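You operate a simulated robot arm through the tools that you are given. There is no shell and no other tool.

Carry out the task below with a simulated robot arm. There is one attempt and no reset: what you move stays moved.

## Task
Couple a hose from WATER to T1, lock it and open the water.
Fine: all four arms down before the water runs.

It is judged by the outcome, as a careful person would: the job done as asked, and still so three seconds after it is handed in. It fails if anything else is knocked over, pushed out of place, dropped, spilled or broken.

## Robot
A 6-joint arm with a two-finger parallel gripper on a trunk, on a base that drives. Base frame: it is fixed to the floor where the robot stands at the start and does not move with it; the origin is under the middle of the robot, x ahead of it, y to its left, z up. Units: m, degrees, N and s.
It reaches about 1.052 m from its shoulder. Its first joint turns from -166.0 to 166.0 degrees. Places, roughly: BLEED lever of the station [-1.8, 1.5, 0.6]; BLUE DYE lever [-1.8, 1.7, 0.6]; WATER coupling [-1.8, 1.2, 0.9]; WATER lever [-1.6, 1.2, 0.6]; black hose [-2, 1.5, 1.5]; black plug [-2, 1.75, 1]; black plug (6x6x7 cm) [5.5, 2.5, 0.6]; blue hose [-1.75, 1, 1.5]; blue plug [-2, 1.5, 1]; far left coupling [-1.7, 1.1, 0.9]; green hose [-1.75, 2.75, 1.5]; green plug [-2, 1.75, 0.75]; grey hose [-1.5, 2.75, 1.5]; hose station [-1.9, 1.4, 0.7]; inner right coupling [-1.8, 1.5, 0.9]; left arm of the drain coupling [-1.7, 1.3, 0.9]; left arm of the dye coupling [-2, 1.5, 0.9]; left arm of the far left coupling [-1.6, 1.1, 0.9]; left arm of the far right coupling [-1.9, 1.6, 0.9]; left arm of the inner right coupling [-1.8, 1.4, 0.9]; left arm of the tank one coupling [1.4, 0.6, 0.5]; left arm of the tank three coupling [5.5, 2.5, 0.5]; left arm of the water coupling [-1.8, 1.1, 0.9]; red hose [-1.25, 3, 1.5]; right arm of the drain coupling [-1.8, 1.4, 0.9]; right arm of the dye coupling [-2, 1.6, 0.9]; right arm of the far left coupling [-1.7, 1.2, 0.9]; right arm of the far right coupling [-1.9, 1.7, 0.9]; right arm of the inner right coupling [-1.9, 1.6, 0.9]; right arm of the tank one coupling [1.4, 0.5, 0.5]; right arm of the tank three coupling [5.5, 2.5, 0.5]; right arm of the water coupling [-1.9, 1.2, 0.9]; yellow hose [-2, 1.25, 1.5]; yellow plug [5.5, 2.5, 0.5]. Payload 3.43 kg.
The tool frame sits at the grasp point between the pads (the TCP): z along the fingers, y along the line on which they close. The tips reach 0.034 m beyond it. Largest opening 0.128 m; finger width 0.024, thickness 0.012; the body of the gripper, 0.048 by 0.13 m, starts 0.096 m behind the TCP.
Orientation is that of the tool frame in the base frame, as [roll, pitch, yaw] about the fixed x, y, z axes, in that order (R = Rz(yaw) Ry(pitch) Rx(roll)). With the fingers straight down and closing along the base's y, the tool's x points along the base's -x, its y along +y and its z along -z.

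## Interface
- The arm moves only by the tool apply_moves. Its argument "commands" is a list of rows, each an object (a shift or turn left out is 0, a gripper value left out holds the last) with "delta_pos": the shift along the tool's x, y, z in m, a list of three; "dr": the turn, a rotation vector about the tool's x, y, z in degrees, a list of three. In form: [{"delta_pos": [tx, ty, tz], "dr": [rx, ry, rz]}, ...]. A call has 1 to 20 rows; each row shifts and turns the commanded pose from where the row before left it, along the tool's axes as they then stand. "claw" is the opening in per cent of the stroke, from 0 (shut) to 100 (fully open), set as the call begins (left out, the last holds). Each row takes 0.2 s and may step no farther than 0.05 m and 8.6 degrees from the row before; otherwise, or with a gripper value out of range, the whole call is refused. A pose out of reach is approached as far as the arm can. The call stops where the force on the tool passes 90 N (or 10 N more than at its start, if that is more) or the arm is blocked; 0.2 s more then pass. Each finger travels about 0.045 m/s and halts on what it meets, pressing with about 34 N; the grip force reading is that of the motor and also rises with nothing between the fingers. The clock runs only during rows and for 0.2 s after the last one: add rows that do not move to give the fingers time. The reply holds the time, the measured pose of the TCP, the force on the tool along the base axes, the opening and the grip force, in the units named above and with some noise, with the torque about the TCP (base axes, N m) and any sound that the robot's microphone picked up.
- Cameras (640 x 400 px; columns grow to the right, rows downward): "scene" is now at [0.0246, 0.1522, 1.5192]; the picture's right is [-0.15, -0.99, 0.00], its down [-0.59, 0.09, -0.80] and it looks along [0.79, -0.12, -0.59] (base axes); focal length 268 px, centre (320, 200). "wrist" rides on the gripper at [0.076, -0.011, -0.16] in the tool frame; the picture's right is [0.15, 0.99, 0.00], its down [-0.88, 0.13, -0.46] and it looks along [-0.45, 0.07, 0.89] (tool axes); focal length 234 px, centre (320, 200). There is no depth. A picture from a camera that has moved, and an enlarged one, comes with that camera's place and axes in the base frame and with its lens.
- capture(camera): a new picture of that camera. The clock stands still meanwhile.
- base_move(legs): drives the robot by 1 to 6 legs, each [ahead, turn to the left] in m and degrees, along the robot's own axes; the way and the turn of a leg run together, so that a leg with both is an arc; at most 1.5 m and 180 degrees a leg. The arm and the cameras ride along, it lands a little off, and it stops where it bumps. It gives what a move gives.
- pan_tilt(pan, tilt): turns the head with the scene camera to pan (to the left, within 155 degrees either way) and tilt (down, from -29 to 69), counted from straight ahead of the robot. It gives what a move gives.
- enlarge(camera, box): a new picture of the part [left, top, right, bottom] of that camera's present view, enlarged. The clock stands still meanwhile.
- hand_in(): hands the job in; it is judged then, once.

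Nothing tells you exact positions but the pictures and the camera data. Unless the task says otherwise, let go and move clear before handing in.

The tools are called as a command line: name --argument value ..., lists and objects as JSON in quotes. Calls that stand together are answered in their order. apply_moves: Moves the arm, as the interface text tells. Its arguments: {"type":"object","properties":{"commands":{"type":"array"},"claw":{"type":"number"}},"required":["commands"]} The other tools are called the same way: base_move (legs) drives the base; pan_tilt (pan, tilt) turns the head that bears the scene camera; capture (camera) takes a picture; enlarge (camera, box) takes an enlarged picture of a part of a camera's view; hand_in () hands the job in.

At the start:

```text
t: 0.0
position: [0.3571, 0.1232, 1.1759]
tcp_rot: [-180.0, 0.0, 179.5]
ft_force: [-0.2, -0.3, 0.5]
torque: [0.02, 0.0, -0.01]
opening: 0.1279
grip_force: 0.1
robot x, y, heading: [-0.0017, 0.0078, 0.4]
head pan, tilt: [-8.8, 36.4]
```

scene: 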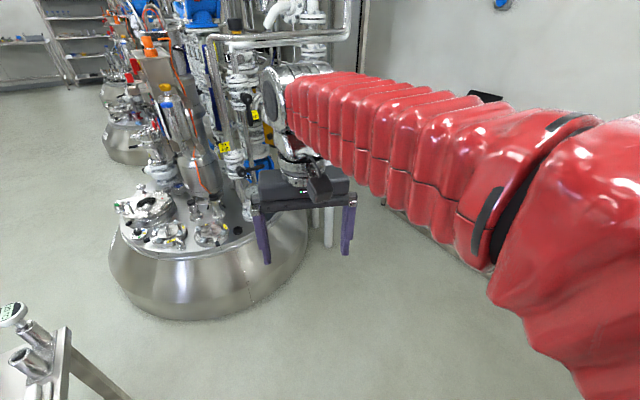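
wrist: 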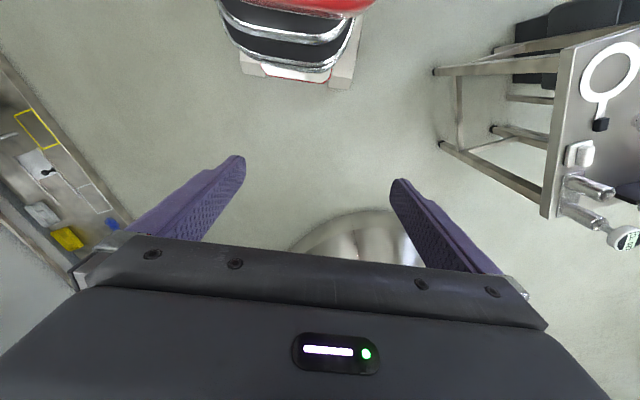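

I see the arm stretched ahead over a tank area; the hose station should be behind me on the left around [-1.9, 1.4]. I'll look around with the head first.

pan_tilt --pan 140 --tilt 15

```text
t: 2.3
position: [0.3574, 0.1239, 1.1767]
tcp_rot: [180.0, 0.1, 179.6]
ft_force: [-0.2, 0.1, -0.1]
torque: [0.0, -0.01, -0.02]
opening: 0.1278
grip_force: 0.0
robot x, y, heading: [-0.0053, 0.006, -0.1]
head pan, tilt: [140.0, 15.0]
```

I'm now looking back-left toward where the hose station should be. I'll take a picture.

capture --camera "scene"

```text
taken
camera scene: at [-0.1331, 0.2258, 1.5534], right [0.64, 0.77, 0.0], down [0.2, -0.17, -0.97], along [-0.74, 0.62, -0.26], focal length 268 px, centre (320, 200)
```

scene: 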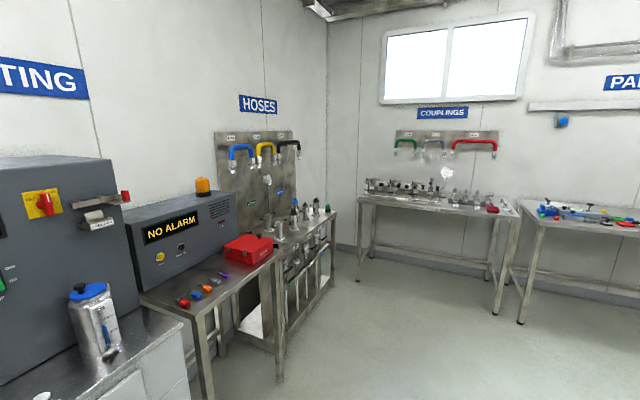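

The hose station is at the corner with blue, yellow, black hoses on a board, and another board with green, grey, red ones. I'll enlarge both to read the labels.

enlarge --camera "scene" --box '[200, 90, 360, 190]'

enlarge --camera "scene" --box '[200, 180, 360, 280]'

enlarge --camera "scene" --box '[360, 110, 520, 210]'

enlarge --camera "scene" --box '[100, 180, 260, 280]'

```text
4.00 times, centred on (280, 140) of scene
camera zoom: at [-0.1331, 0.2258, 1.5534], right [0.64, 0.77, 0.0], down [0.2, -0.17, -0.97], along [-0.74, 0.62, -0.26], focal length 1074 px, centre (480, 440)
```

zoom: 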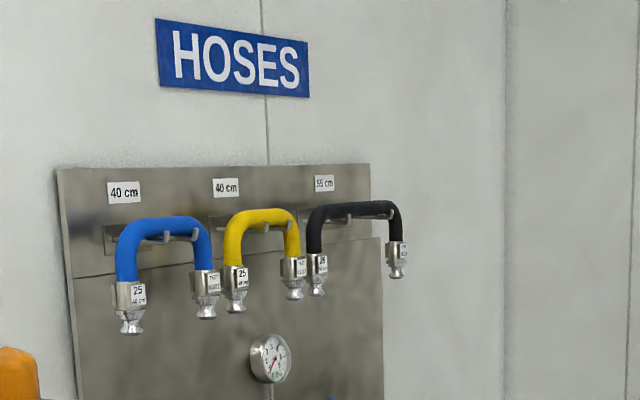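

```text
4.00 times, centred on (280, 230) of scene
camera zoom: at [-0.1331, 0.2258, 1.5534], right [0.64, 0.77, 0.0], down [0.2, -0.17, -0.97], along [-0.74, 0.62, -0.26], focal length 1074 px, centre (480, 80)
```

zoom: 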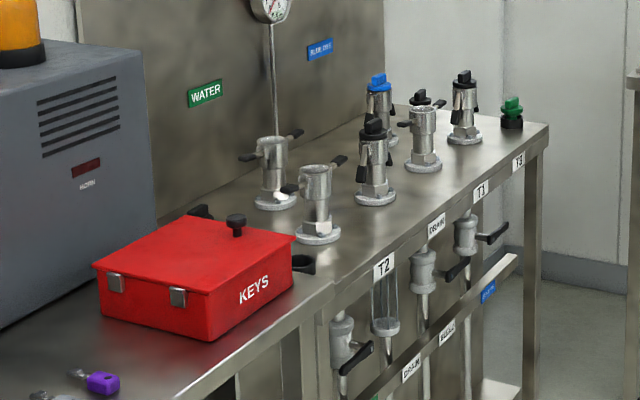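

```text
4.00 times, centred on (440, 160) of scene
camera zoom: at [-0.1331, 0.2258, 1.5534], right [0.64, 0.77, 0.0], down [0.2, -0.17, -0.97], along [-0.74, 0.62, -0.26], focal length 1074 px, centre (-160, 360)
```

zoom: 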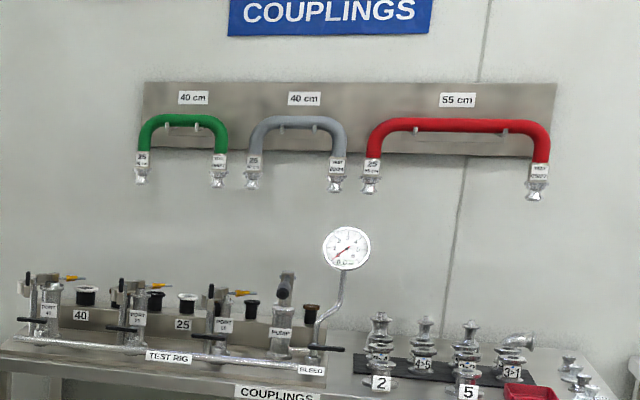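

```text
4.00 times, centred on (180, 230) of scene
camera zoom: at [-0.1331, 0.2258, 1.5534], right [0.64, 0.77, 0.0], down [0.2, -0.17, -0.97], along [-0.74, 0.62, -0.26], focal length 1074 px, centre (880, 80)
```

zoom: 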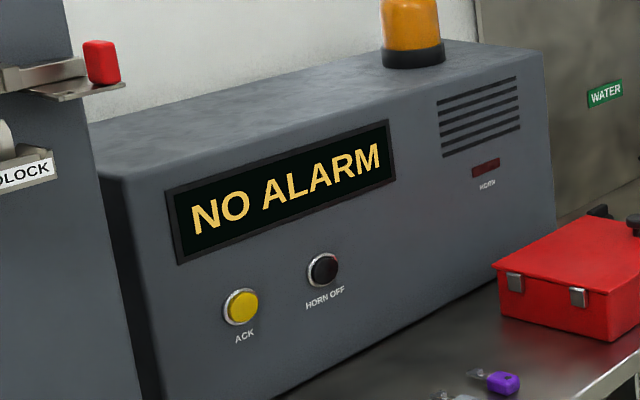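

The station has WATER and dye couplings at the back and labelled T2, DRAIN, T1, T3 couplings in front. I'll look around the rest of the room before driving closer.

pan_tilt --pan 60 --tilt 20

capture --camera "scene"

pan_tilt --pan 10 --tilt 25

capture --camera "scene"

pan_tilt --pan -150 --tilt 30

capture --camera "scene"

pan_tilt --pan -80 --tilt 30

capture --camera "scene"

```text
t: 3.9
position: [0.3578, 0.1247, 1.1765]
tcp_rot: [-179.9, -0.1, 179.6]
ft_force: [0.3, 0.0, -0.3]
torque: [-0.02, 0.02, 0.03]
opening: 0.1281
grip_force: 0.1
robot x, y, heading: [-0.001, 0.0068, 0.0]
head pan, tilt: [60.0, 20.0]
```

```text
taken
camera scene: at [-0.0151, 0.2463, 1.5452], right [0.87, -0.5, 0.0], down [-0.17, -0.3, -0.94], along [0.47, 0.81, -0.34], focal length 268 px, centre (320, 200)
```

scene: 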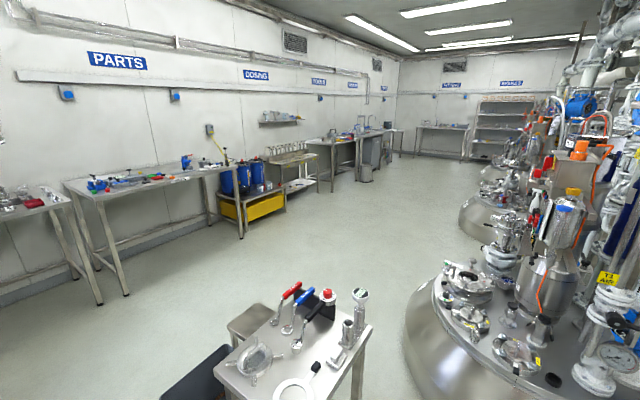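

```text
t: 5.0
position: [0.3572, 0.1243, 1.1769]
tcp_rot: [179.9, 0.0, 179.6]
ft_force: [0.0, -0.8, 0.3]
torque: [-0.02, 0.0, 0.0]
opening: 0.128
grip_force: 0.0
robot x, y, heading: [-0.0031, 0.0086, 0.1]
head pan, tilt: [10.0, 25.0]
```

```text
taken
camera scene: at [0.0291, 0.1817, 1.5371], right [0.17, -0.98, 0.0], down [-0.42, -0.07, -0.91], along [0.89, 0.16, -0.42], focal length 268 px, centre (320, 200)
```

scene: 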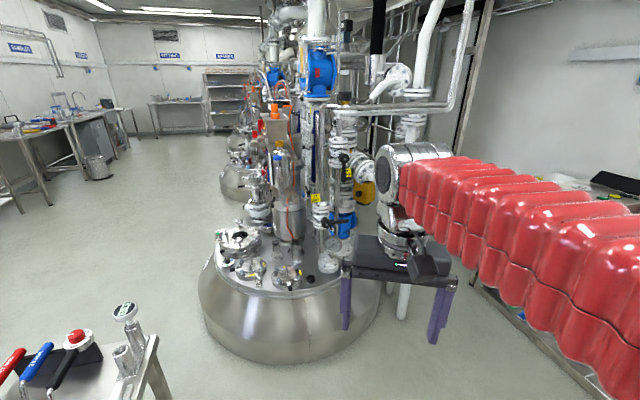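

```text
t: 7.5
position: [0.3565, 0.1239, 1.1764]
tcp_rot: [180.0, -0.1, 179.6]
ft_force: [1.1, -0.4, 0.2]
torque: [0.03, 0.01, -0.04]
opening: 0.1279
grip_force: 0.1
robot x, y, heading: [-0.0034, 0.006, 0.1]
head pan, tilt: [-150.0, 30.0]
```

```text
taken
camera scene: at [-0.14, 0.1205, 1.5292], right [-0.5, 0.87, 0.0], down [0.43, 0.25, -0.87], along [-0.75, -0.43, -0.5], focal length 268 px, centre (320, 200)
```

scene: 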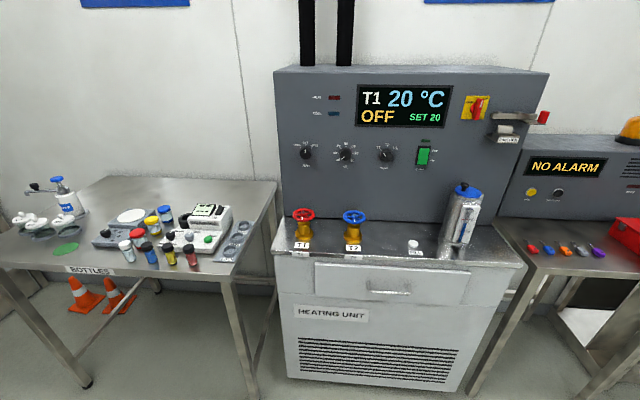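

```text
t: 8.9
position: [0.3573, 0.1239, 1.1769]
tcp_rot: [-179.9, 0.0, 179.6]
ft_force: [-0.2, -0.6, 0.1]
torque: [-0.02, 0.03, -0.01]
opening: 0.1279
grip_force: 0.1
robot x, y, heading: [-0.005, 0.0074, 0.1]
head pan, tilt: [-80.0, 30.0]
```

```text
taken
camera scene: at [-0.0461, 0.0766, 1.5292], right [-0.99, -0.17, 0.0], down [-0.09, 0.49, -0.87], along [0.15, -0.85, -0.5], focal length 268 px, centre (320, 200)
```

scene: 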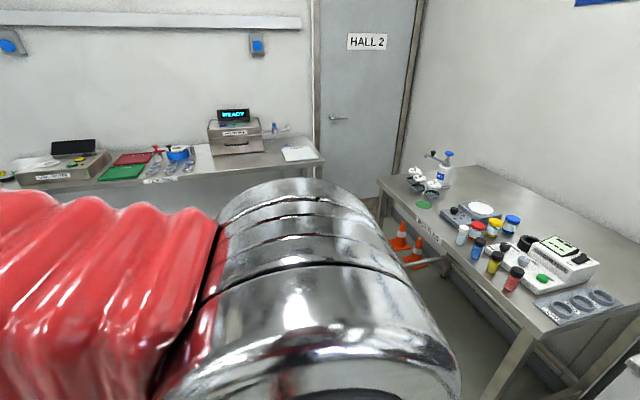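

The robot stands in an aisle: a small valve table is to the left ahead, the heating unit behind, the alarm table and hose station back-left. Before turning I check the clearance on the left side.

pan_tilt --pan 60 --tilt 60

capture --camera "scene"

pan_tilt --pan 120 --tilt 50

capture --camera "scene"

```text
t: 11.1
position: [0.3568, 0.1238, 1.1782]
tcp_rot: [180.0, 0.0, 179.6]
ft_force: [-0.3, 0.0, 0.4]
torque: [-0.01, 0.02, -0.03]
opening: 0.1282
grip_force: 0.1
robot x, y, heading: [-0.0022, 0.0078, -0.2]
head pan, tilt: [60.0, 60.0]
```

```text
taken
camera scene: at [-0.0282, 0.2233, 1.4871], right [0.87, -0.5, 0.0], down [-0.43, -0.75, -0.5], along [0.25, 0.43, -0.87], focal length 268 px, centre (320, 200)
```

scene: 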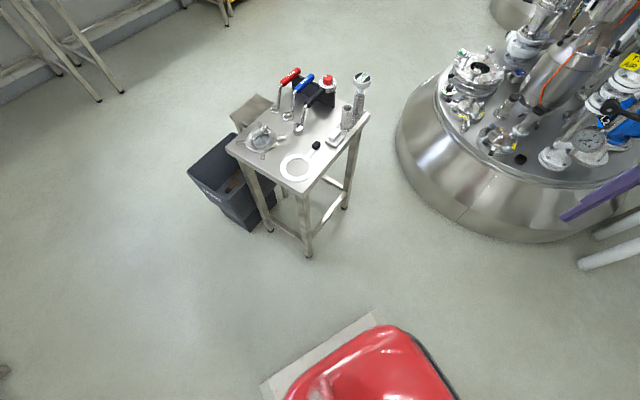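

```text
t: 12.4
position: [0.359, 0.1232, 1.1775]
tcp_rot: [-180.0, 0.0, 179.7]
ft_force: [0.5, -0.4, 0.3]
torque: [-0.01, 0.01, 0.02]
opening: 0.1281
grip_force: 0.0
robot x, y, heading: [-0.0056, 0.008, 0.3]
head pan, tilt: [120.0, 50.0]
```

```text
taken
camera scene: at [-0.1001, 0.2324, 1.4997], right [0.87, 0.5, 0.0], down [0.38, -0.66, -0.64], along [-0.32, 0.56, -0.77], focal length 268 px, centre (320, 200)
```

scene: 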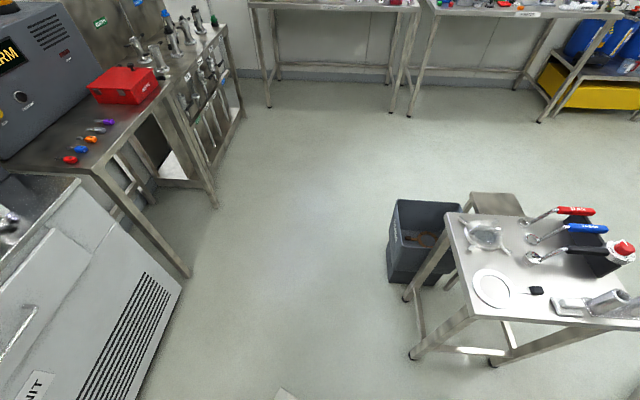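

The floor between here and the station is clear; the station's front edge runs roughly from (-1.34,0.89) to (-1.92,1.89). I'll drive around toward it in two steps.

base_move --legs '[[0, 150], [0.5, 0], [0, -45]]'

```text
t: 28.3
position: [-0.65, 0.5652, 1.1777]
tcp_rot: [-179.9, 0.0, -74.6]
ft_force: [-0.3, -0.1, -0.2]
torque: [0.01, 0.04, 0.03]
opening: 0.1277
grip_force: 0.0
robot x, y, heading: [-0.4254, 0.2514, 105.8]
head pan, tilt: [120.0, 50.0]
```

The robot is at (-0.43, 0.25) heading 106°. I drive on to about (-0.75, 1.4) and turn to face the station.

base_move --legs '[[1.15, 0], [0, 104]]'

pan_tilt --pan 0 --tilt 20

capture --camera "scene"

```text
t: 42.4
position: [-0.9758, 1.0618, 1.1784]
tcp_rot: [-179.9, 0.0, 30.1]
ft_force: [-0.6, 1.2, 0.0]
torque: [0.01, -0.01, 0.0]
opening: 0.128
grip_force: 0.1
robot x, y, heading: [-0.7436, 1.3865, -149.7]
head pan, tilt: [120.0, 50.0]
```

```text
t: 44.4
position: [-0.9751, 1.0599, 1.1782]
tcp_rot: [-180.0, -0.1, 30.2]
ft_force: [-0.2, 0.4, 1.0]
torque: [0.02, 0.01, -0.01]
opening: 0.1281
grip_force: 0.1
robot x, y, heading: [-0.7458, 1.3835, -149.7]
head pan, tilt: [0.0, 20.0]
```

```text
taken
camera scene: at [-0.6948, 1.2304, 1.5452], right [-0.51, 0.86, 0.0], down [0.3, 0.17, -0.94], along [-0.81, -0.48, -0.34], focal length 268 px, centre (320, 200)
```

scene: 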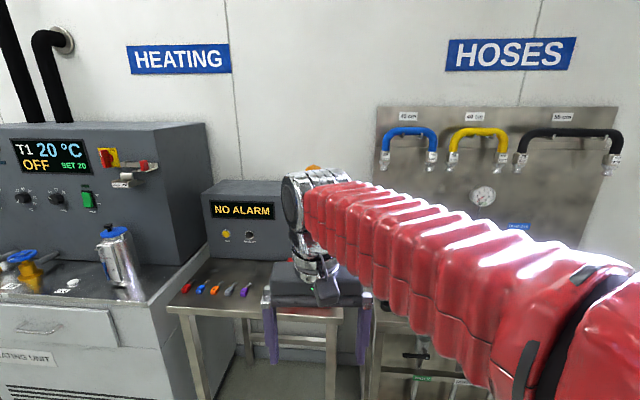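

I'm now facing the station; the arm hides the deck. First I read the hose labels.

enlarge --camera "scene" --box '[370, 105, 450, 185]'

enlarge --camera "scene" --box '[440, 105, 520, 185]'

enlarge --camera "scene" --box '[510, 105, 630, 185]'

enlarge --camera "scene" --box '[450, 180, 530, 240]'

```text
5.00 times, centred on (410, 145) of scene
camera zoom: at [-0.6948, 1.2304, 1.5452], right [-0.51, 0.86, 0.0], down [0.3, 0.17, -0.94], along [-0.81, -0.48, -0.34], focal length 1342 px, centre (-130, 475)
```

zoom: 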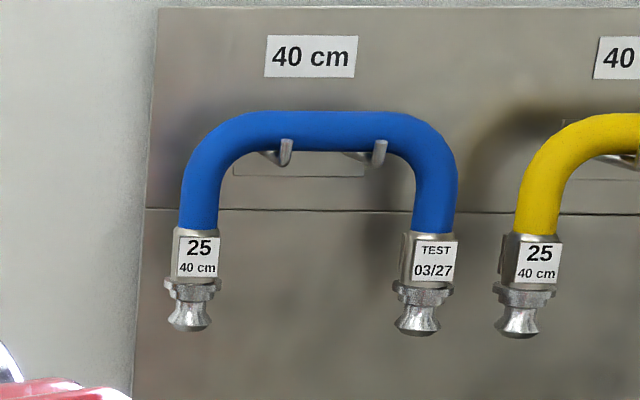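

```text
5.00 times, centred on (480, 145) of scene
camera zoom: at [-0.6948, 1.2304, 1.5452], right [-0.51, 0.86, 0.0], down [0.3, 0.17, -0.94], along [-0.81, -0.48, -0.34], focal length 1342 px, centre (-480, 475)
```

zoom: 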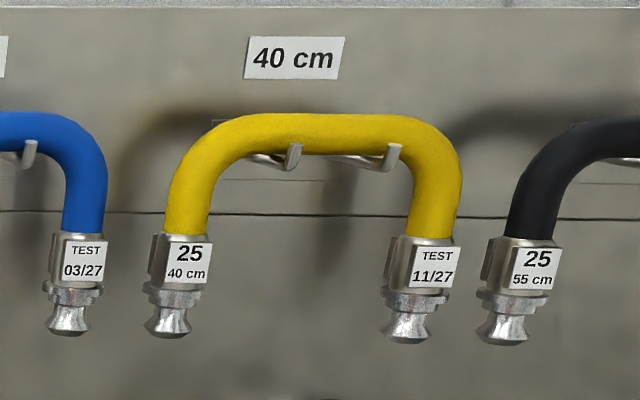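

```text
5.00 times, centred on (570, 145) of scene
camera zoom: at [-0.6948, 1.2304, 1.5452], right [-0.51, 0.86, 0.0], down [0.3, 0.17, -0.94], along [-0.81, -0.48, -0.34], focal length 1342 px, centre (-930, 475)
```

zoom: 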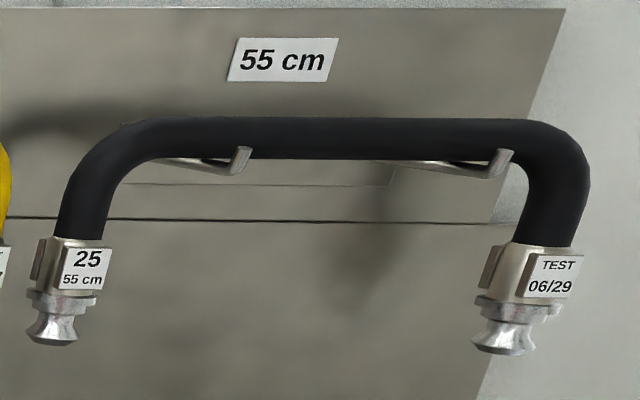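

```text
6.67 times, centred on (490, 210) of scene
camera zoom: at [-0.6948, 1.2304, 1.5452], right [-0.51, 0.86, 0.0], down [0.3, 0.17, -0.94], along [-0.81, -0.48, -0.34], focal length 1790 px, centre (-813, 133)
```

zoom: 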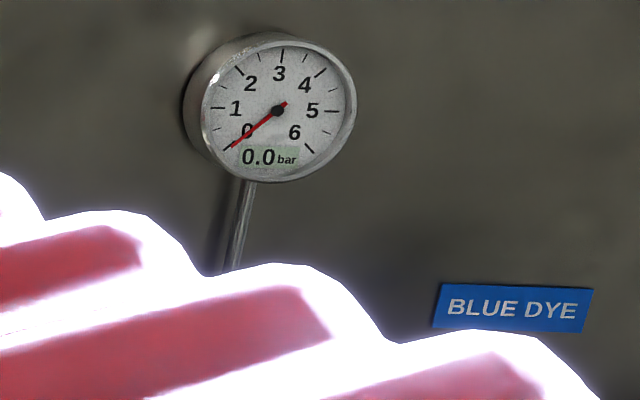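

The hoses carry 25 / 40 or 55 cm and test dates. The arm hides the deck, so I'll turn the base right and look left past the arm.

base_move --legs '[[0, -60]]'

pan_tilt --pan 60 --tilt 32

capture --camera "scene"

```text
t: 48.5
position: [-1.1418, 1.4149, 1.1781]
tcp_rot: [179.9, 0.1, -29.1]
ft_force: [0.3, -1.2, 0.1]
torque: [0.01, 0.01, 0.05]
opening: 0.128
grip_force: 0.0
robot x, y, heading: [-0.7595, 1.3655, 151.5]
head pan, tilt: [0.0, 20.0]
```

```text
t: 49.8
position: [-1.1413, 1.4149, 1.1778]
tcp_rot: [180.0, 0.0, -29.1]
ft_force: [-0.3, 1.0, 0.9]
torque: [0.0, 0.01, 0.01]
opening: 0.1281
grip_force: 0.1
robot x, y, heading: [-0.76, 1.3643, 151.2]
head pan, tilt: [60.0, 32.0]
```

```text
taken
camera scene: at [-0.8574, 1.1516, 1.526], right [-0.52, 0.86, 0.0], down [0.45, 0.27, -0.85], along [-0.73, -0.44, -0.53], focal length 268 px, centre (320, 200)
```

scene: 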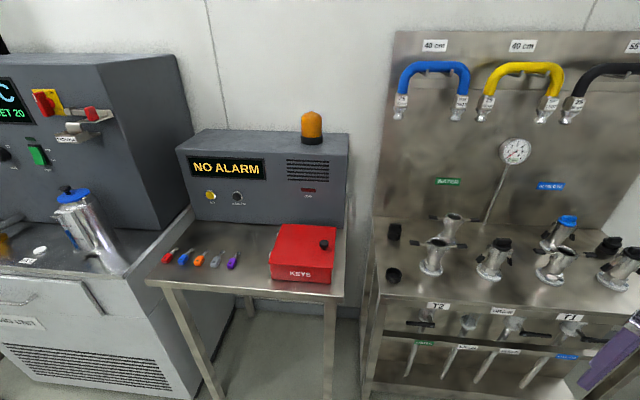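

Now the deck is visible. I pan a bit to the right and enlarge the deck and its labels.

pan_tilt --pan 45 --tilt 38

capture --camera "scene"

enlarge --camera "scene" --box '[240, 130, 400, 230]'

enlarge --camera "scene" --box '[400, 130, 560, 230]'

enlarge --camera "scene" --box '[240, 220, 400, 320]'

enlarge --camera "scene" --box '[400, 220, 560, 320]'

```text
t: 50.6
position: [-1.1417, 1.4146, 1.1777]
tcp_rot: [180.0, 0.1, -29.1]
ft_force: [0.0, 0.2, 0.0]
torque: [-0.01, 0.02, -0.02]
opening: 0.128
grip_force: 0.0
robot x, y, heading: [-0.7573, 1.3644, 151.5]
head pan, tilt: [45.0, 38.0]
```

```text
taken
camera scene: at [-0.8637, 1.1738, 1.5168], right [-0.28, 0.96, 0.0], down [0.59, 0.17, -0.79], along [-0.76, -0.22, -0.62], focal length 268 px, centre (320, 200)
```

scene: 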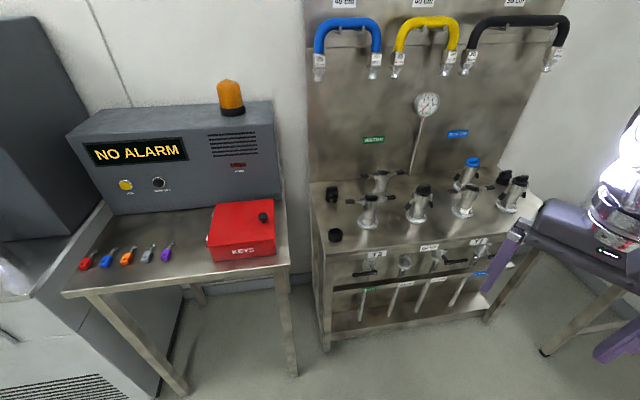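

```text
4.00 times, centred on (320, 180) of scene
camera zoom: at [-0.8637, 1.1738, 1.5168], right [-0.28, 0.96, 0.0], down [0.59, 0.17, -0.79], along [-0.76, -0.22, -0.62], focal length 1074 px, centre (320, 280)
```

zoom: 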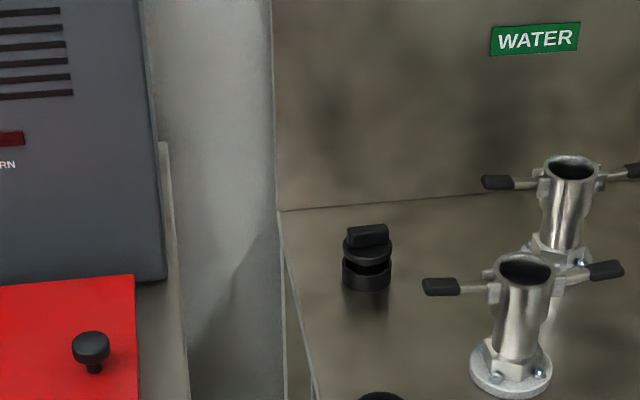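

```text
4.00 times, centred on (480, 180) of scene
camera zoom: at [-0.8637, 1.1738, 1.5168], right [-0.28, 0.96, 0.0], down [0.59, 0.17, -0.79], along [-0.76, -0.22, -0.62], focal length 1074 px, centre (-320, 280)
```

zoom: 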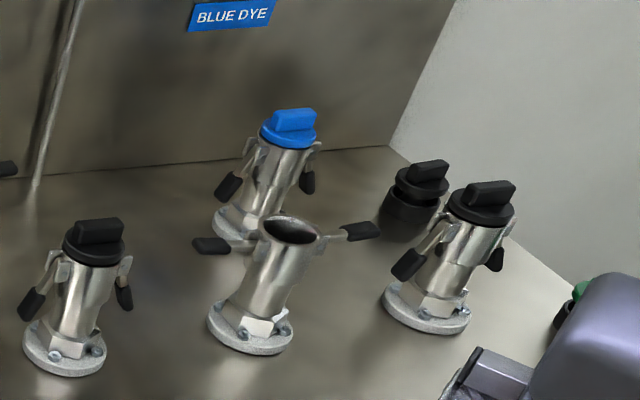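

```text
4.00 times, centred on (320, 270) of scene
camera zoom: at [-0.8637, 1.1738, 1.5168], right [-0.28, 0.96, 0.0], down [0.59, 0.17, -0.79], along [-0.76, -0.22, -0.62], focal length 1074 px, centre (320, -80)
```

zoom: 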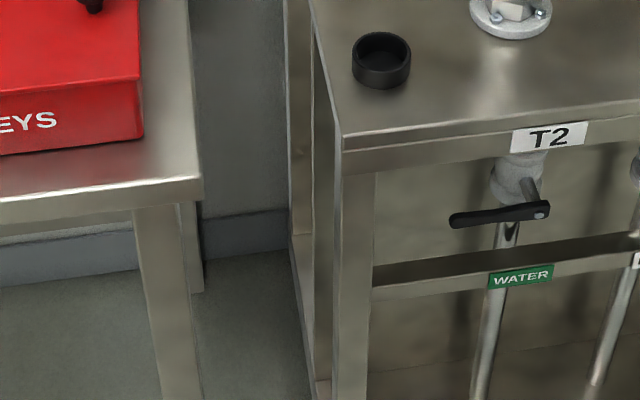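

```text
4.00 times, centred on (480, 270) of scene
camera zoom: at [-0.8637, 1.1738, 1.5168], right [-0.28, 0.96, 0.0], down [0.59, 0.17, -0.79], along [-0.76, -0.22, -0.62], focal length 1074 px, centre (-320, -80)
```

zoom: 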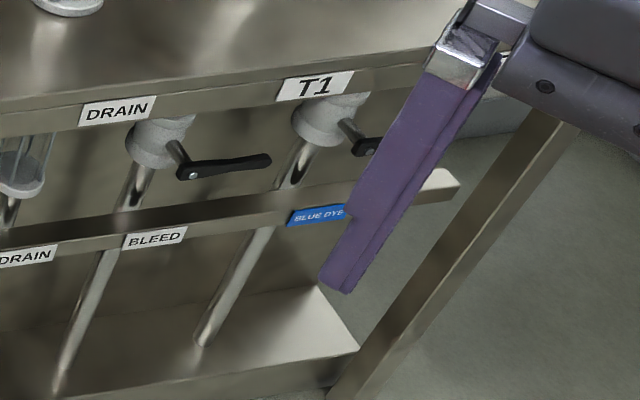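

T1 is the inner right coupling (open, arms out), WATER is open at the back left, about 0.34 m apart, so a 55 cm hose is what fits. I'll check the other 55 cm hose's label and the tank-one coupling before choosing.

pan_tilt --pan -50 --tilt 5

capture --camera "scene"

pan_tilt --pan -150 --tilt 20

capture --camera "scene"

```text
t: 52.3
position: [-1.1421, 1.4145, 1.178]
tcp_rot: [-179.9, 0.0, -29.1]
ft_force: [-0.6, 0.0, -0.4]
torque: [0.0, -0.02, 0.01]
opening: 0.128
grip_force: 0.0
robot x, y, heading: [-0.7607, 1.3621, 151.2]
head pan, tilt: [-50.0, 5.0]
```

```text
taken
camera scene: at [-0.7987, 1.288, 1.5696], right [0.98, 0.2, 0.0], down [0.02, -0.09, -1.0], along [-0.19, 0.98, -0.09], focal length 268 px, centre (320, 200)
```

scene: 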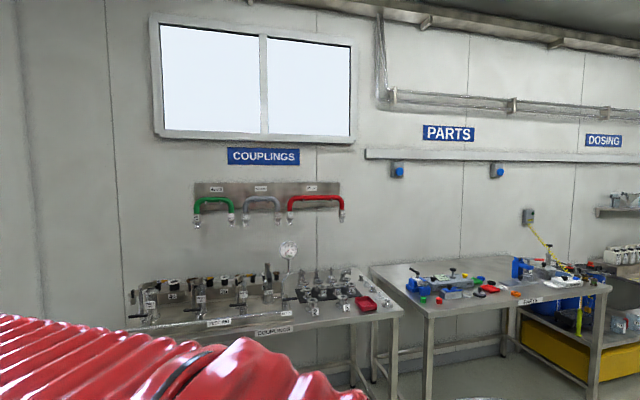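

```text
t: 54.1
position: [-1.1419, 1.4144, 1.1789]
tcp_rot: [179.9, -0.1, -29.2]
ft_force: [0.5, -0.4, 0.9]
torque: [-0.03, -0.01, -0.01]
opening: 0.1281
grip_force: 0.0
robot x, y, heading: [-0.7576, 1.3697, 151.0]
head pan, tilt: [-150.0, 20.0]
```

```text
taken
camera scene: at [-0.6877, 1.2, 1.5453], right [0.02, -1.0, 0.0], down [-0.34, -0.01, -0.94], along [0.94, 0.02, -0.34], focal length 268 px, centre (320, 200)
```

scene: 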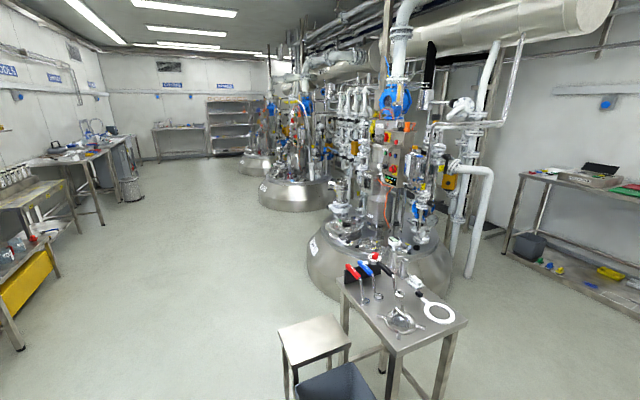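

enlarge --camera "scene" --box '[300, 180, 460, 280]'

pan_tilt --pan -50 --tilt 5

enlarge --camera "scene" --box '[280, 185, 360, 235]'

enlarge --camera "scene" --box '[185, 185, 285, 235]'

enlarge --camera "scene" --box '[120, 240, 400, 340]'

```text
4.00 times, centred on (380, 230) of scene
camera zoom: at [-0.6877, 1.2, 1.5453], right [0.02, -1.0, 0.0], down [-0.34, -0.01, -0.94], along [0.94, 0.02, -0.34], focal length 1074 px, centre (80, 80)
```

zoom: 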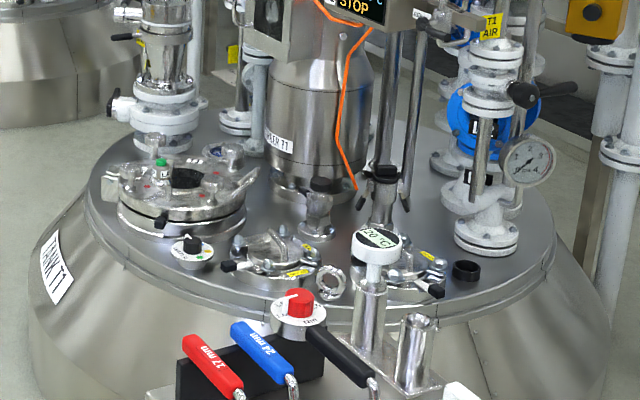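

```text
t: 55.8
position: [-1.1424, 1.4148, 1.1787]
tcp_rot: [179.9, 0.0, -29.0]
ft_force: [-0.4, -0.1, 0.0]
torque: [-0.01, -0.05, -0.01]
opening: 0.1278
grip_force: 0.1
robot x, y, heading: [-0.7591, 1.367, 151.4]
head pan, tilt: [-50.0, 5.0]
```

```text
8.00 times, centred on (320, 210) of scene
camera zoom: at [-0.7986, 1.288, 1.5696], right [0.98, 0.19, 0.0], down [0.02, -0.09, -1.0], along [-0.19, 0.98, -0.09], focal length 2148 px, centre (320, 120)
```

zoom: 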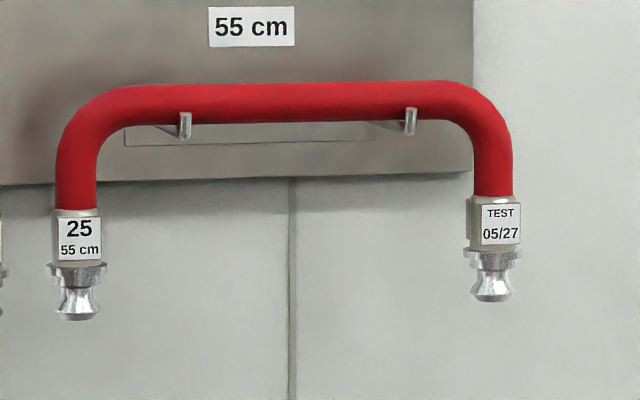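

```text
6.40 times, centred on (235, 210) of scene
camera zoom: at [-0.7986, 1.288, 1.5696], right [0.98, 0.19, 0.0], down [0.02, -0.09, -1.0], along [-0.19, 0.98, -0.09], focal length 1718 px, centre (864, 136)
```

zoom: 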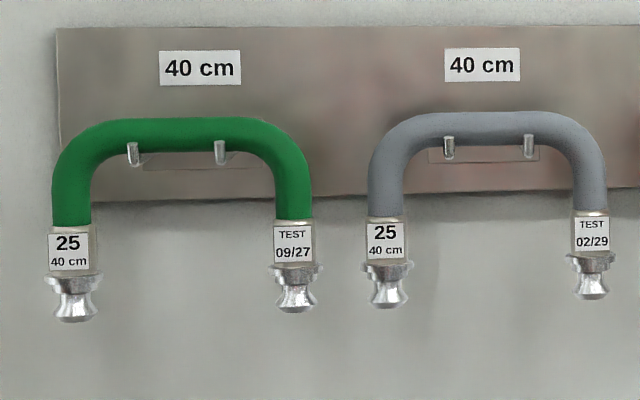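

```text
2.29 times, centred on (260, 290) of scene
camera zoom: at [-0.7986, 1.288, 1.5696], right [0.98, 0.19, 0.0], down [0.02, -0.09, -1.0], along [-0.19, 0.98, -0.09], focal length 614 px, centre (457, -6)
```

zoom: 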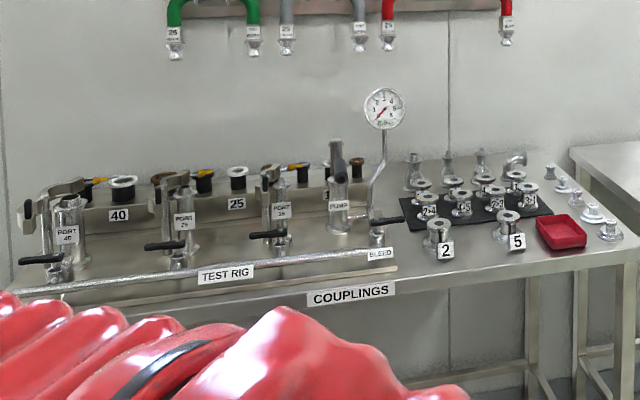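

Black hose (size 25, 55 cm, TEST 06/29) is right for the WATER–T1 span and has the longest-running test date. I raise the arm a little and drive to a working spot in front of the station.

apply_moves --commands '[{"delta_pos": [0, 0, -0.05]}, {"delta_pos": [0, 0, -0.05]}, {"delta_pos": [0, 0, -0.05]}]'

base_move --legs '[[0, 10], [0.4, 0], [0, 44]]'

pan_tilt --pan 0 --tilt 35

capture --camera "scene"

capture --camera "wrist"

```text
t: 56.6
position: [-1.1411, 1.4142, 1.332]
tcp_rot: [179.9, 0.0, -29.1]
ft_force: [-0.7, 0.6, 0.1]
torque: [-0.03, -0.02, 0.03]
opening: 0.1283
grip_force: 0.0
robot x, y, heading: [-0.7557, 1.3672, 151.0]
head pan, tilt: [-50.0, 5.0]
```

```text
t: 63.5
position: [-1.4073, 1.2157, 1.3315]
tcp_rot: [179.9, 0.1, 24.0]
ft_force: [0.2, 0.8, 1.4]
torque: [0.0, 0.01, 0.01]
opening: 0.1281
grip_force: 0.0
robot x, y, heading: [-1.1425, 1.506, -155.9]
head pan, tilt: [-50.0, 5.0]
```

```text
t: 64.6
position: [-1.4056, 1.217, 1.3308]
tcp_rot: [180.0, -0.1, 24.1]
ft_force: [-0.7, -0.4, -0.3]
torque: [0.0, -0.01, 0.01]
opening: 0.128
grip_force: 0.0
robot x, y, heading: [-1.1474, 1.5063, -155.7]
head pan, tilt: [0.0, 35.0]
```

```text
taken
camera scene: at [-1.1022, 1.3525, 1.5214], right [-0.41, 0.91, 0.0], down [0.52, 0.24, -0.82], along [-0.75, -0.34, -0.57], focal length 268 px, centre (320, 200)
```

scene: 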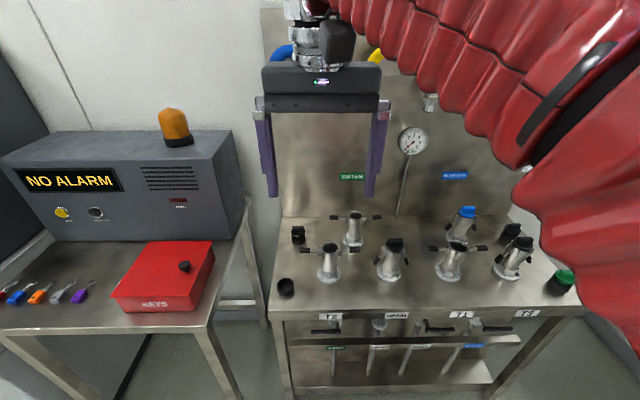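

```text
taken
camera wrist: at [-1.3423, 1.2586, 1.4907], right [0.54, -0.84, 0.0], down [-0.75, -0.48, 0.46], along [-0.38, -0.24, -0.89], focal length 234 px, centre (320, 200)
```

wrist: 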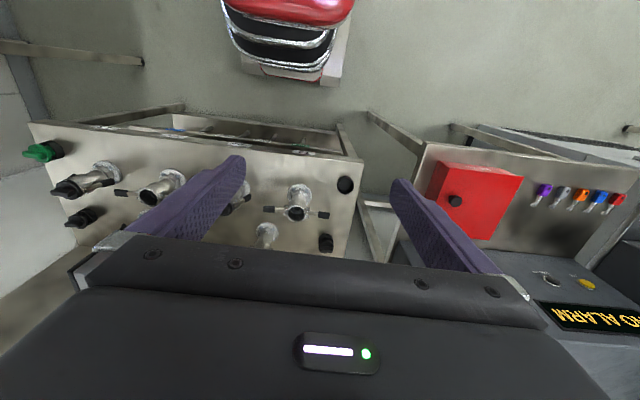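

The deck is now in clear view: T2, DRAIN, T1, T3 front couplings, WATER and dye at the back. I enlarge to measure positions.

enlarge --camera "scene" --box '[270, 190, 430, 290]'

enlarge --camera "scene" --box '[410, 190, 570, 290]'

enlarge --camera "scene" --box '[270, 290, 430, 390]'

enlarge --camera "scene" --box '[390, 290, 550, 390]'

enlarge --camera "wrist" --box '[230, 160, 390, 260]'

enlarge --camera "wrist" --box '[20, 130, 180, 230]'

```text
4.00 times, centred on (350, 240) of scene
camera zoom: at [-1.1022, 1.3525, 1.5214], right [-0.41, 0.91, 0.0], down [0.52, 0.24, -0.82], along [-0.75, -0.34, -0.57], focal length 1074 px, centre (200, 40)
```

zoom: 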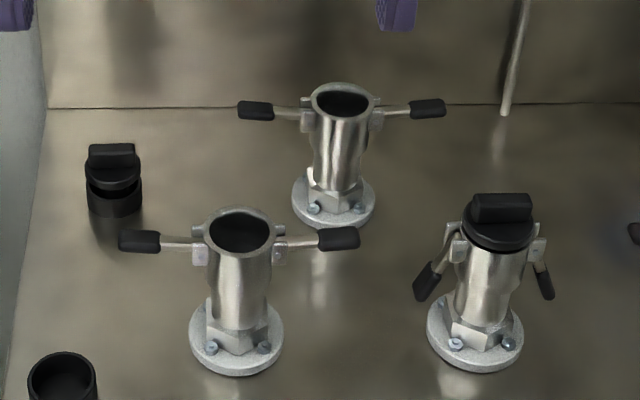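

```text
4.00 times, centred on (490, 240) of scene
camera zoom: at [-1.1022, 1.3525, 1.5214], right [-0.41, 0.91, 0.0], down [0.52, 0.24, -0.82], along [-0.75, -0.34, -0.57], focal length 1074 px, centre (-360, 40)
```

zoom: 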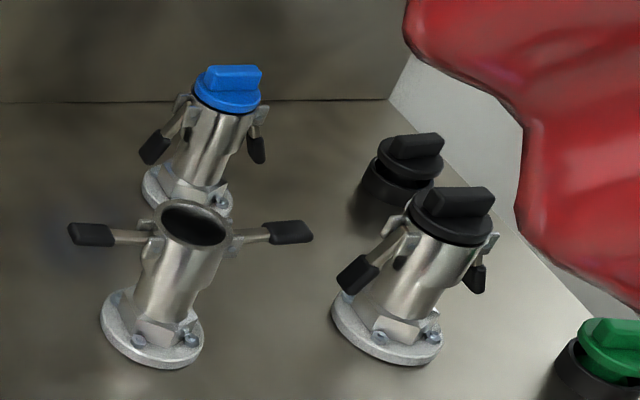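

```text
4.00 times, centred on (350, 340) of scene
camera zoom: at [-1.1022, 1.3525, 1.5214], right [-0.41, 0.91, 0.0], down [0.52, 0.24, -0.82], along [-0.75, -0.34, -0.57], focal length 1074 px, centre (200, -360)
```

zoom: 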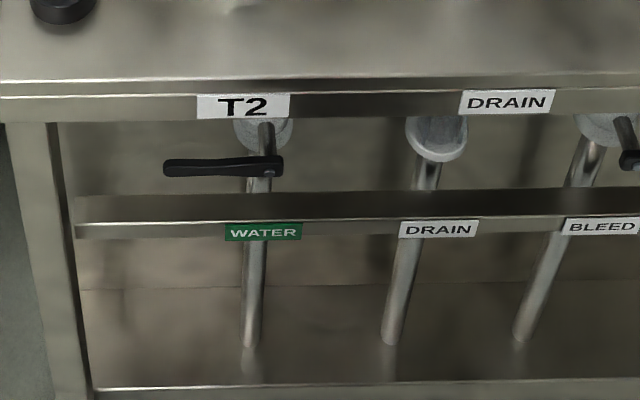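

```text
4.00 times, centred on (470, 340) of scene
camera zoom: at [-1.1022, 1.3525, 1.5214], right [-0.41, 0.91, 0.0], down [0.52, 0.24, -0.82], along [-0.75, -0.34, -0.57], focal length 1074 px, centre (-280, -360)
```

zoom: 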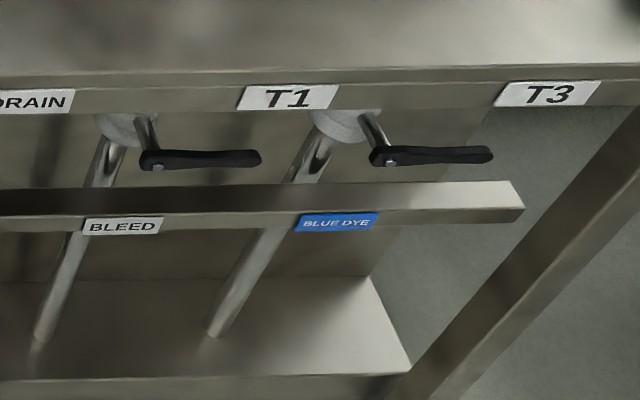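

```text
4.00 times, centred on (310, 210) of wrist
camera zoom: at [-1.3423, 1.2586, 1.4907], right [0.54, -0.84, 0.0], down [-0.75, -0.48, 0.46], along [-0.38, -0.24, -0.89], focal length 937 px, centre (360, 160)
```

zoom: 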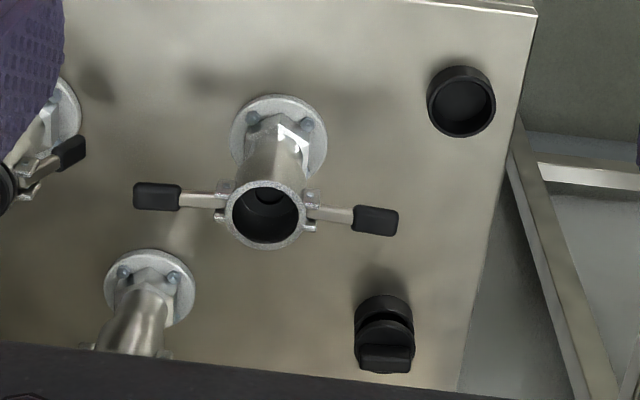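

```text
4.00 times, centred on (100, 180) of wrist
camera zoom: at [-1.3423, 1.2586, 1.4907], right [0.54, -0.84, 0.0], down [-0.75, -0.48, 0.46], along [-0.38, -0.24, -0.89], focal length 937 px, centre (1200, 280)
```

zoom: 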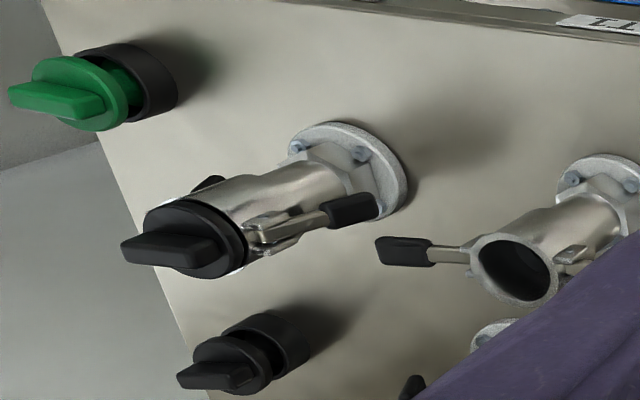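

WATER's mouth triangulates to (-1.847, 1.159, 0.92) and T1's to (-1.826, 1.497, 0.92), 0.34 m apart. I'll now bring the gripper up and right toward the black hose and tilt it to look at the hose with the wrist camera.

apply_moves --commands '[{"delta_pos": [0, -0.02, -0.04]}, {"delta_pos": [0, -0.02, -0.04]}, {"delta_pos": [0, -0.03, -0.04]}, {"delta_pos": [0, -0.03, -0.04]}, {"delta_pos": [-0.01, -0.04, -0.02]}, {"delta_pos": [-0.01, -0.04, -0.02]}]'

apply_moves --commands '[{"delta_pos": [0, -0.03, 0], "dr": [0, -7.5, 0]}, {"delta_pos": [0, -0.03, 0], "dr": [0, -7.5, 0]}, {"delta_pos": [0, -0.03, 0], "dr": [0, -7.5, 0]}, {"delta_pos": [0, -0.03, 0], "dr": [0, -7.5, 0]}, {"delta_pos": [0, -0.03, 0], "dr": [0, -7.5, 0]}, {"delta_pos": [0, -0.03, 0], "dr": [0, -7.5, 0]}]'

capture --camera "scene"

capture --camera "wrist"

```text
t: 66.0
position: [-1.4948, 1.3699, 1.3764]
tcp_rot: [-180.0, 0.3, 24.1]
ft_force: [0.2, 0.5, 0.5]
torque: [0.0, -0.02, -0.02]
opening: 0.1281
grip_force: 0.0
out of reach, approached as far as the arm can: row 2, 3, 4, 5, 6
robot x, y, heading: [-1.1409, 1.5116, -155.7]
head pan, tilt: [0.0, 35.0]
```

```text
t: 67.6
position: [-1.5749, 1.4653, 1.3751]
tcp_rot: [179.3, 44.5, 33.6]
ft_force: [0.1, -0.5, 0.4]
torque: [0.03, -0.01, -0.01]
opening: 0.128
grip_force: 0.0
robot x, y, heading: [-1.1422, 1.5059, -155.6]
head pan, tilt: [0.0, 35.0]
stopped in row 6: the arm was blocked; the commanded pose is now the measured one
```

```text
taken
camera scene: at [-1.102, 1.3525, 1.5214], right [-0.41, 0.91, 0.0], down [0.52, 0.24, -0.82], along [-0.75, -0.34, -0.57], focal length 268 px, centre (320, 200)
```

scene: 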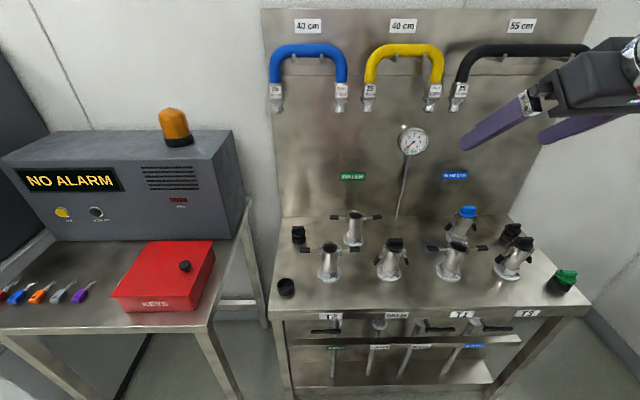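

```text
taken
camera wrist: at [-1.4439, 1.5684, 1.4346], right [0.64, -0.76, -0.1], down [-0.18, -0.27, 0.94], along [-0.75, -0.59, -0.32], focal length 234 px, centre (320, 200)
```

wrist: 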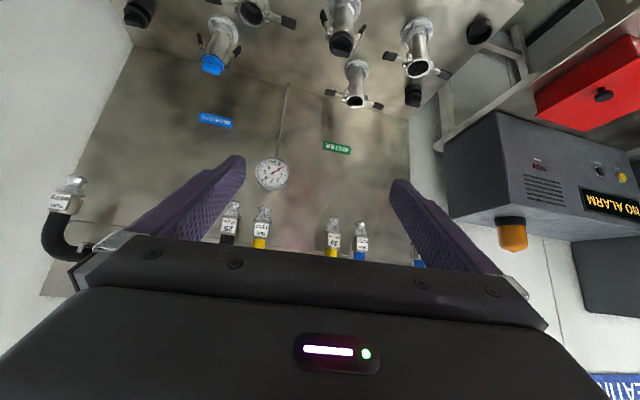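

The view is clear now, but the arm ran into its limits. I need to see where the shoulder is, so I look down at my own body.

pan_tilt --pan -30 --tilt 69

capture --camera "scene"

pan_tilt --pan -60 --tilt 40

capture --camera "scene"

```text
t: 68.6
position: [-1.5751, 1.4657, 1.3741]
tcp_rot: [179.3, 44.6, 33.4]
ft_force: [0.3, 0.8, -0.2]
torque: [-0.07, 0.04, 0.05]
opening: 0.1282
grip_force: 0.1
robot x, y, heading: [-1.1403, 1.506, -155.8]
head pan, tilt: [-30.0, 68.8]
```

```text
taken
camera scene: at [-1.0775, 1.3943, 1.4777], right [0.1, 1.0, 0.0], down [0.93, -0.09, -0.36], along [-0.36, 0.04, -0.93], focal length 268 px, centre (320, 200)
```

scene: 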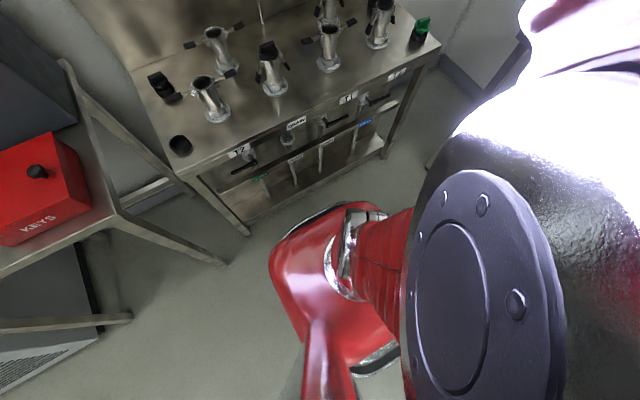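

```text
t: 69.5
position: [-1.5749, 1.4661, 1.3743]
tcp_rot: [179.4, 44.6, 33.5]
ft_force: [-0.6, -1.2, 0.7]
torque: [0.09, -0.03, -0.04]
opening: 0.1278
grip_force: 0.0
robot x, y, heading: [-1.1427, 1.5057, -155.7]
head pan, tilt: [-60.0, 40.0]
```

```text
taken
camera scene: at [-1.0908, 1.4383, 1.5138], right [0.58, 0.81, 0.0], down [0.52, -0.38, -0.77], along [-0.62, 0.45, -0.64], focal length 268 px, centre (320, 200)
```

scene: 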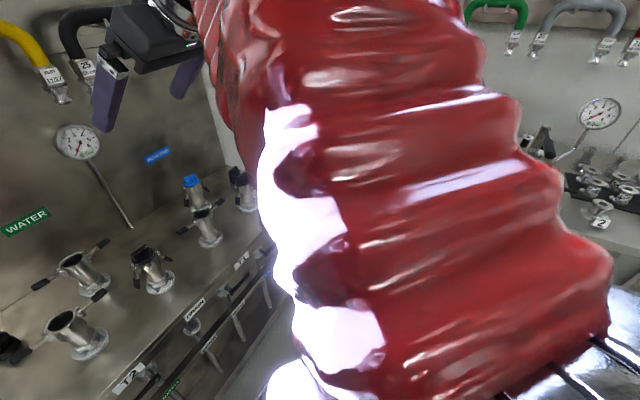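

The shoulder is on the trunk at about z≈0.95, so a steep tilt at the hose height is out of reach. I'll come slightly closer and to the right, then use a near-horizontal approach with the fingers closing vertically on the hose bar.

base_move --legs '[[0, -30], [0.11, 0], [0, 30]]'

pan_tilt --pan -10 --tilt 25

capture --camera "scene"

```text
t: 75.0
position: [-1.6863, 1.4805, 1.3749]
tcp_rot: [179.4, 44.6, 33.0]
ft_force: [0.2, 0.3, -0.1]
torque: [0.03, 0.0, -0.01]
opening: 0.128
grip_force: 0.0
robot x, y, heading: [-1.2538, 1.5205, -156.0]
head pan, tilt: [-60.0, 40.0]
```

```text
t: 76.2
position: [-1.6868, 1.4805, 1.3759]
tcp_rot: [179.4, 44.6, 33.0]
ft_force: [-0.3, 0.2, -0.4]
torque: [-0.03, -0.01, -0.02]
opening: 0.1283
grip_force: 0.0
robot x, y, heading: [-1.2597, 1.5228, -155.8]
head pan, tilt: [-10.0, 25.0]
```

```text
taken
camera scene: at [-1.2263, 1.3826, 1.5371], right [-0.24, 0.97, 0.0], down [0.41, 0.1, -0.91], along [-0.88, -0.22, -0.42], focal length 268 px, centre (320, 200)
```

scene: 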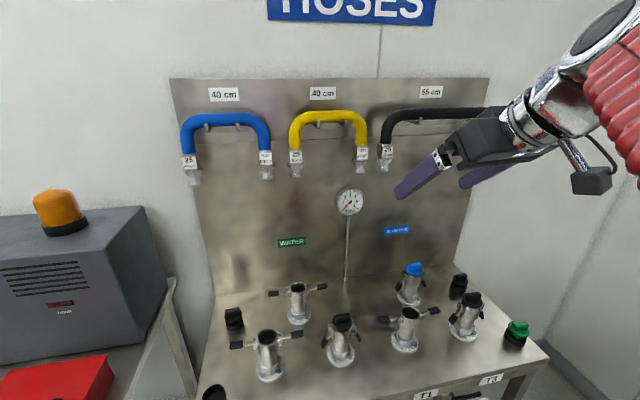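

Good view. I enlarge the black hose and its pegs for measuring.

enlarge --camera "scene" --box '[370, 80, 530, 180]'

enlarge --camera "scene" --box '[280, 170, 440, 270]'

```text
4.00 times, centred on (450, 130) of scene
camera zoom: at [-1.2263, 1.3826, 1.5371], right [-0.24, 0.97, 0.0], down [0.41, 0.1, -0.91], along [-0.88, -0.22, -0.42], focal length 1074 px, centre (-200, 480)
```

zoom: 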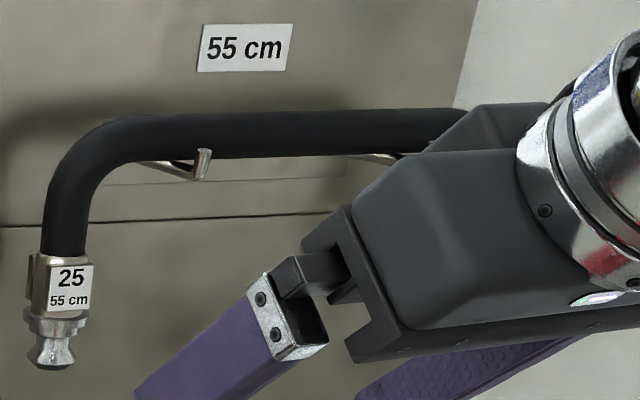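

```text
4.00 times, centred on (360, 220) of scene
camera zoom: at [-1.2263, 1.3826, 1.5371], right [-0.24, 0.97, 0.0], down [0.41, 0.1, -0.91], along [-0.88, -0.22, -0.42], focal length 1074 px, centre (160, 120)
```

zoom: 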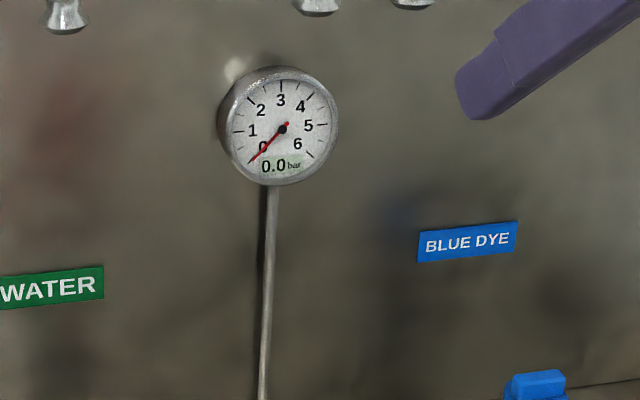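

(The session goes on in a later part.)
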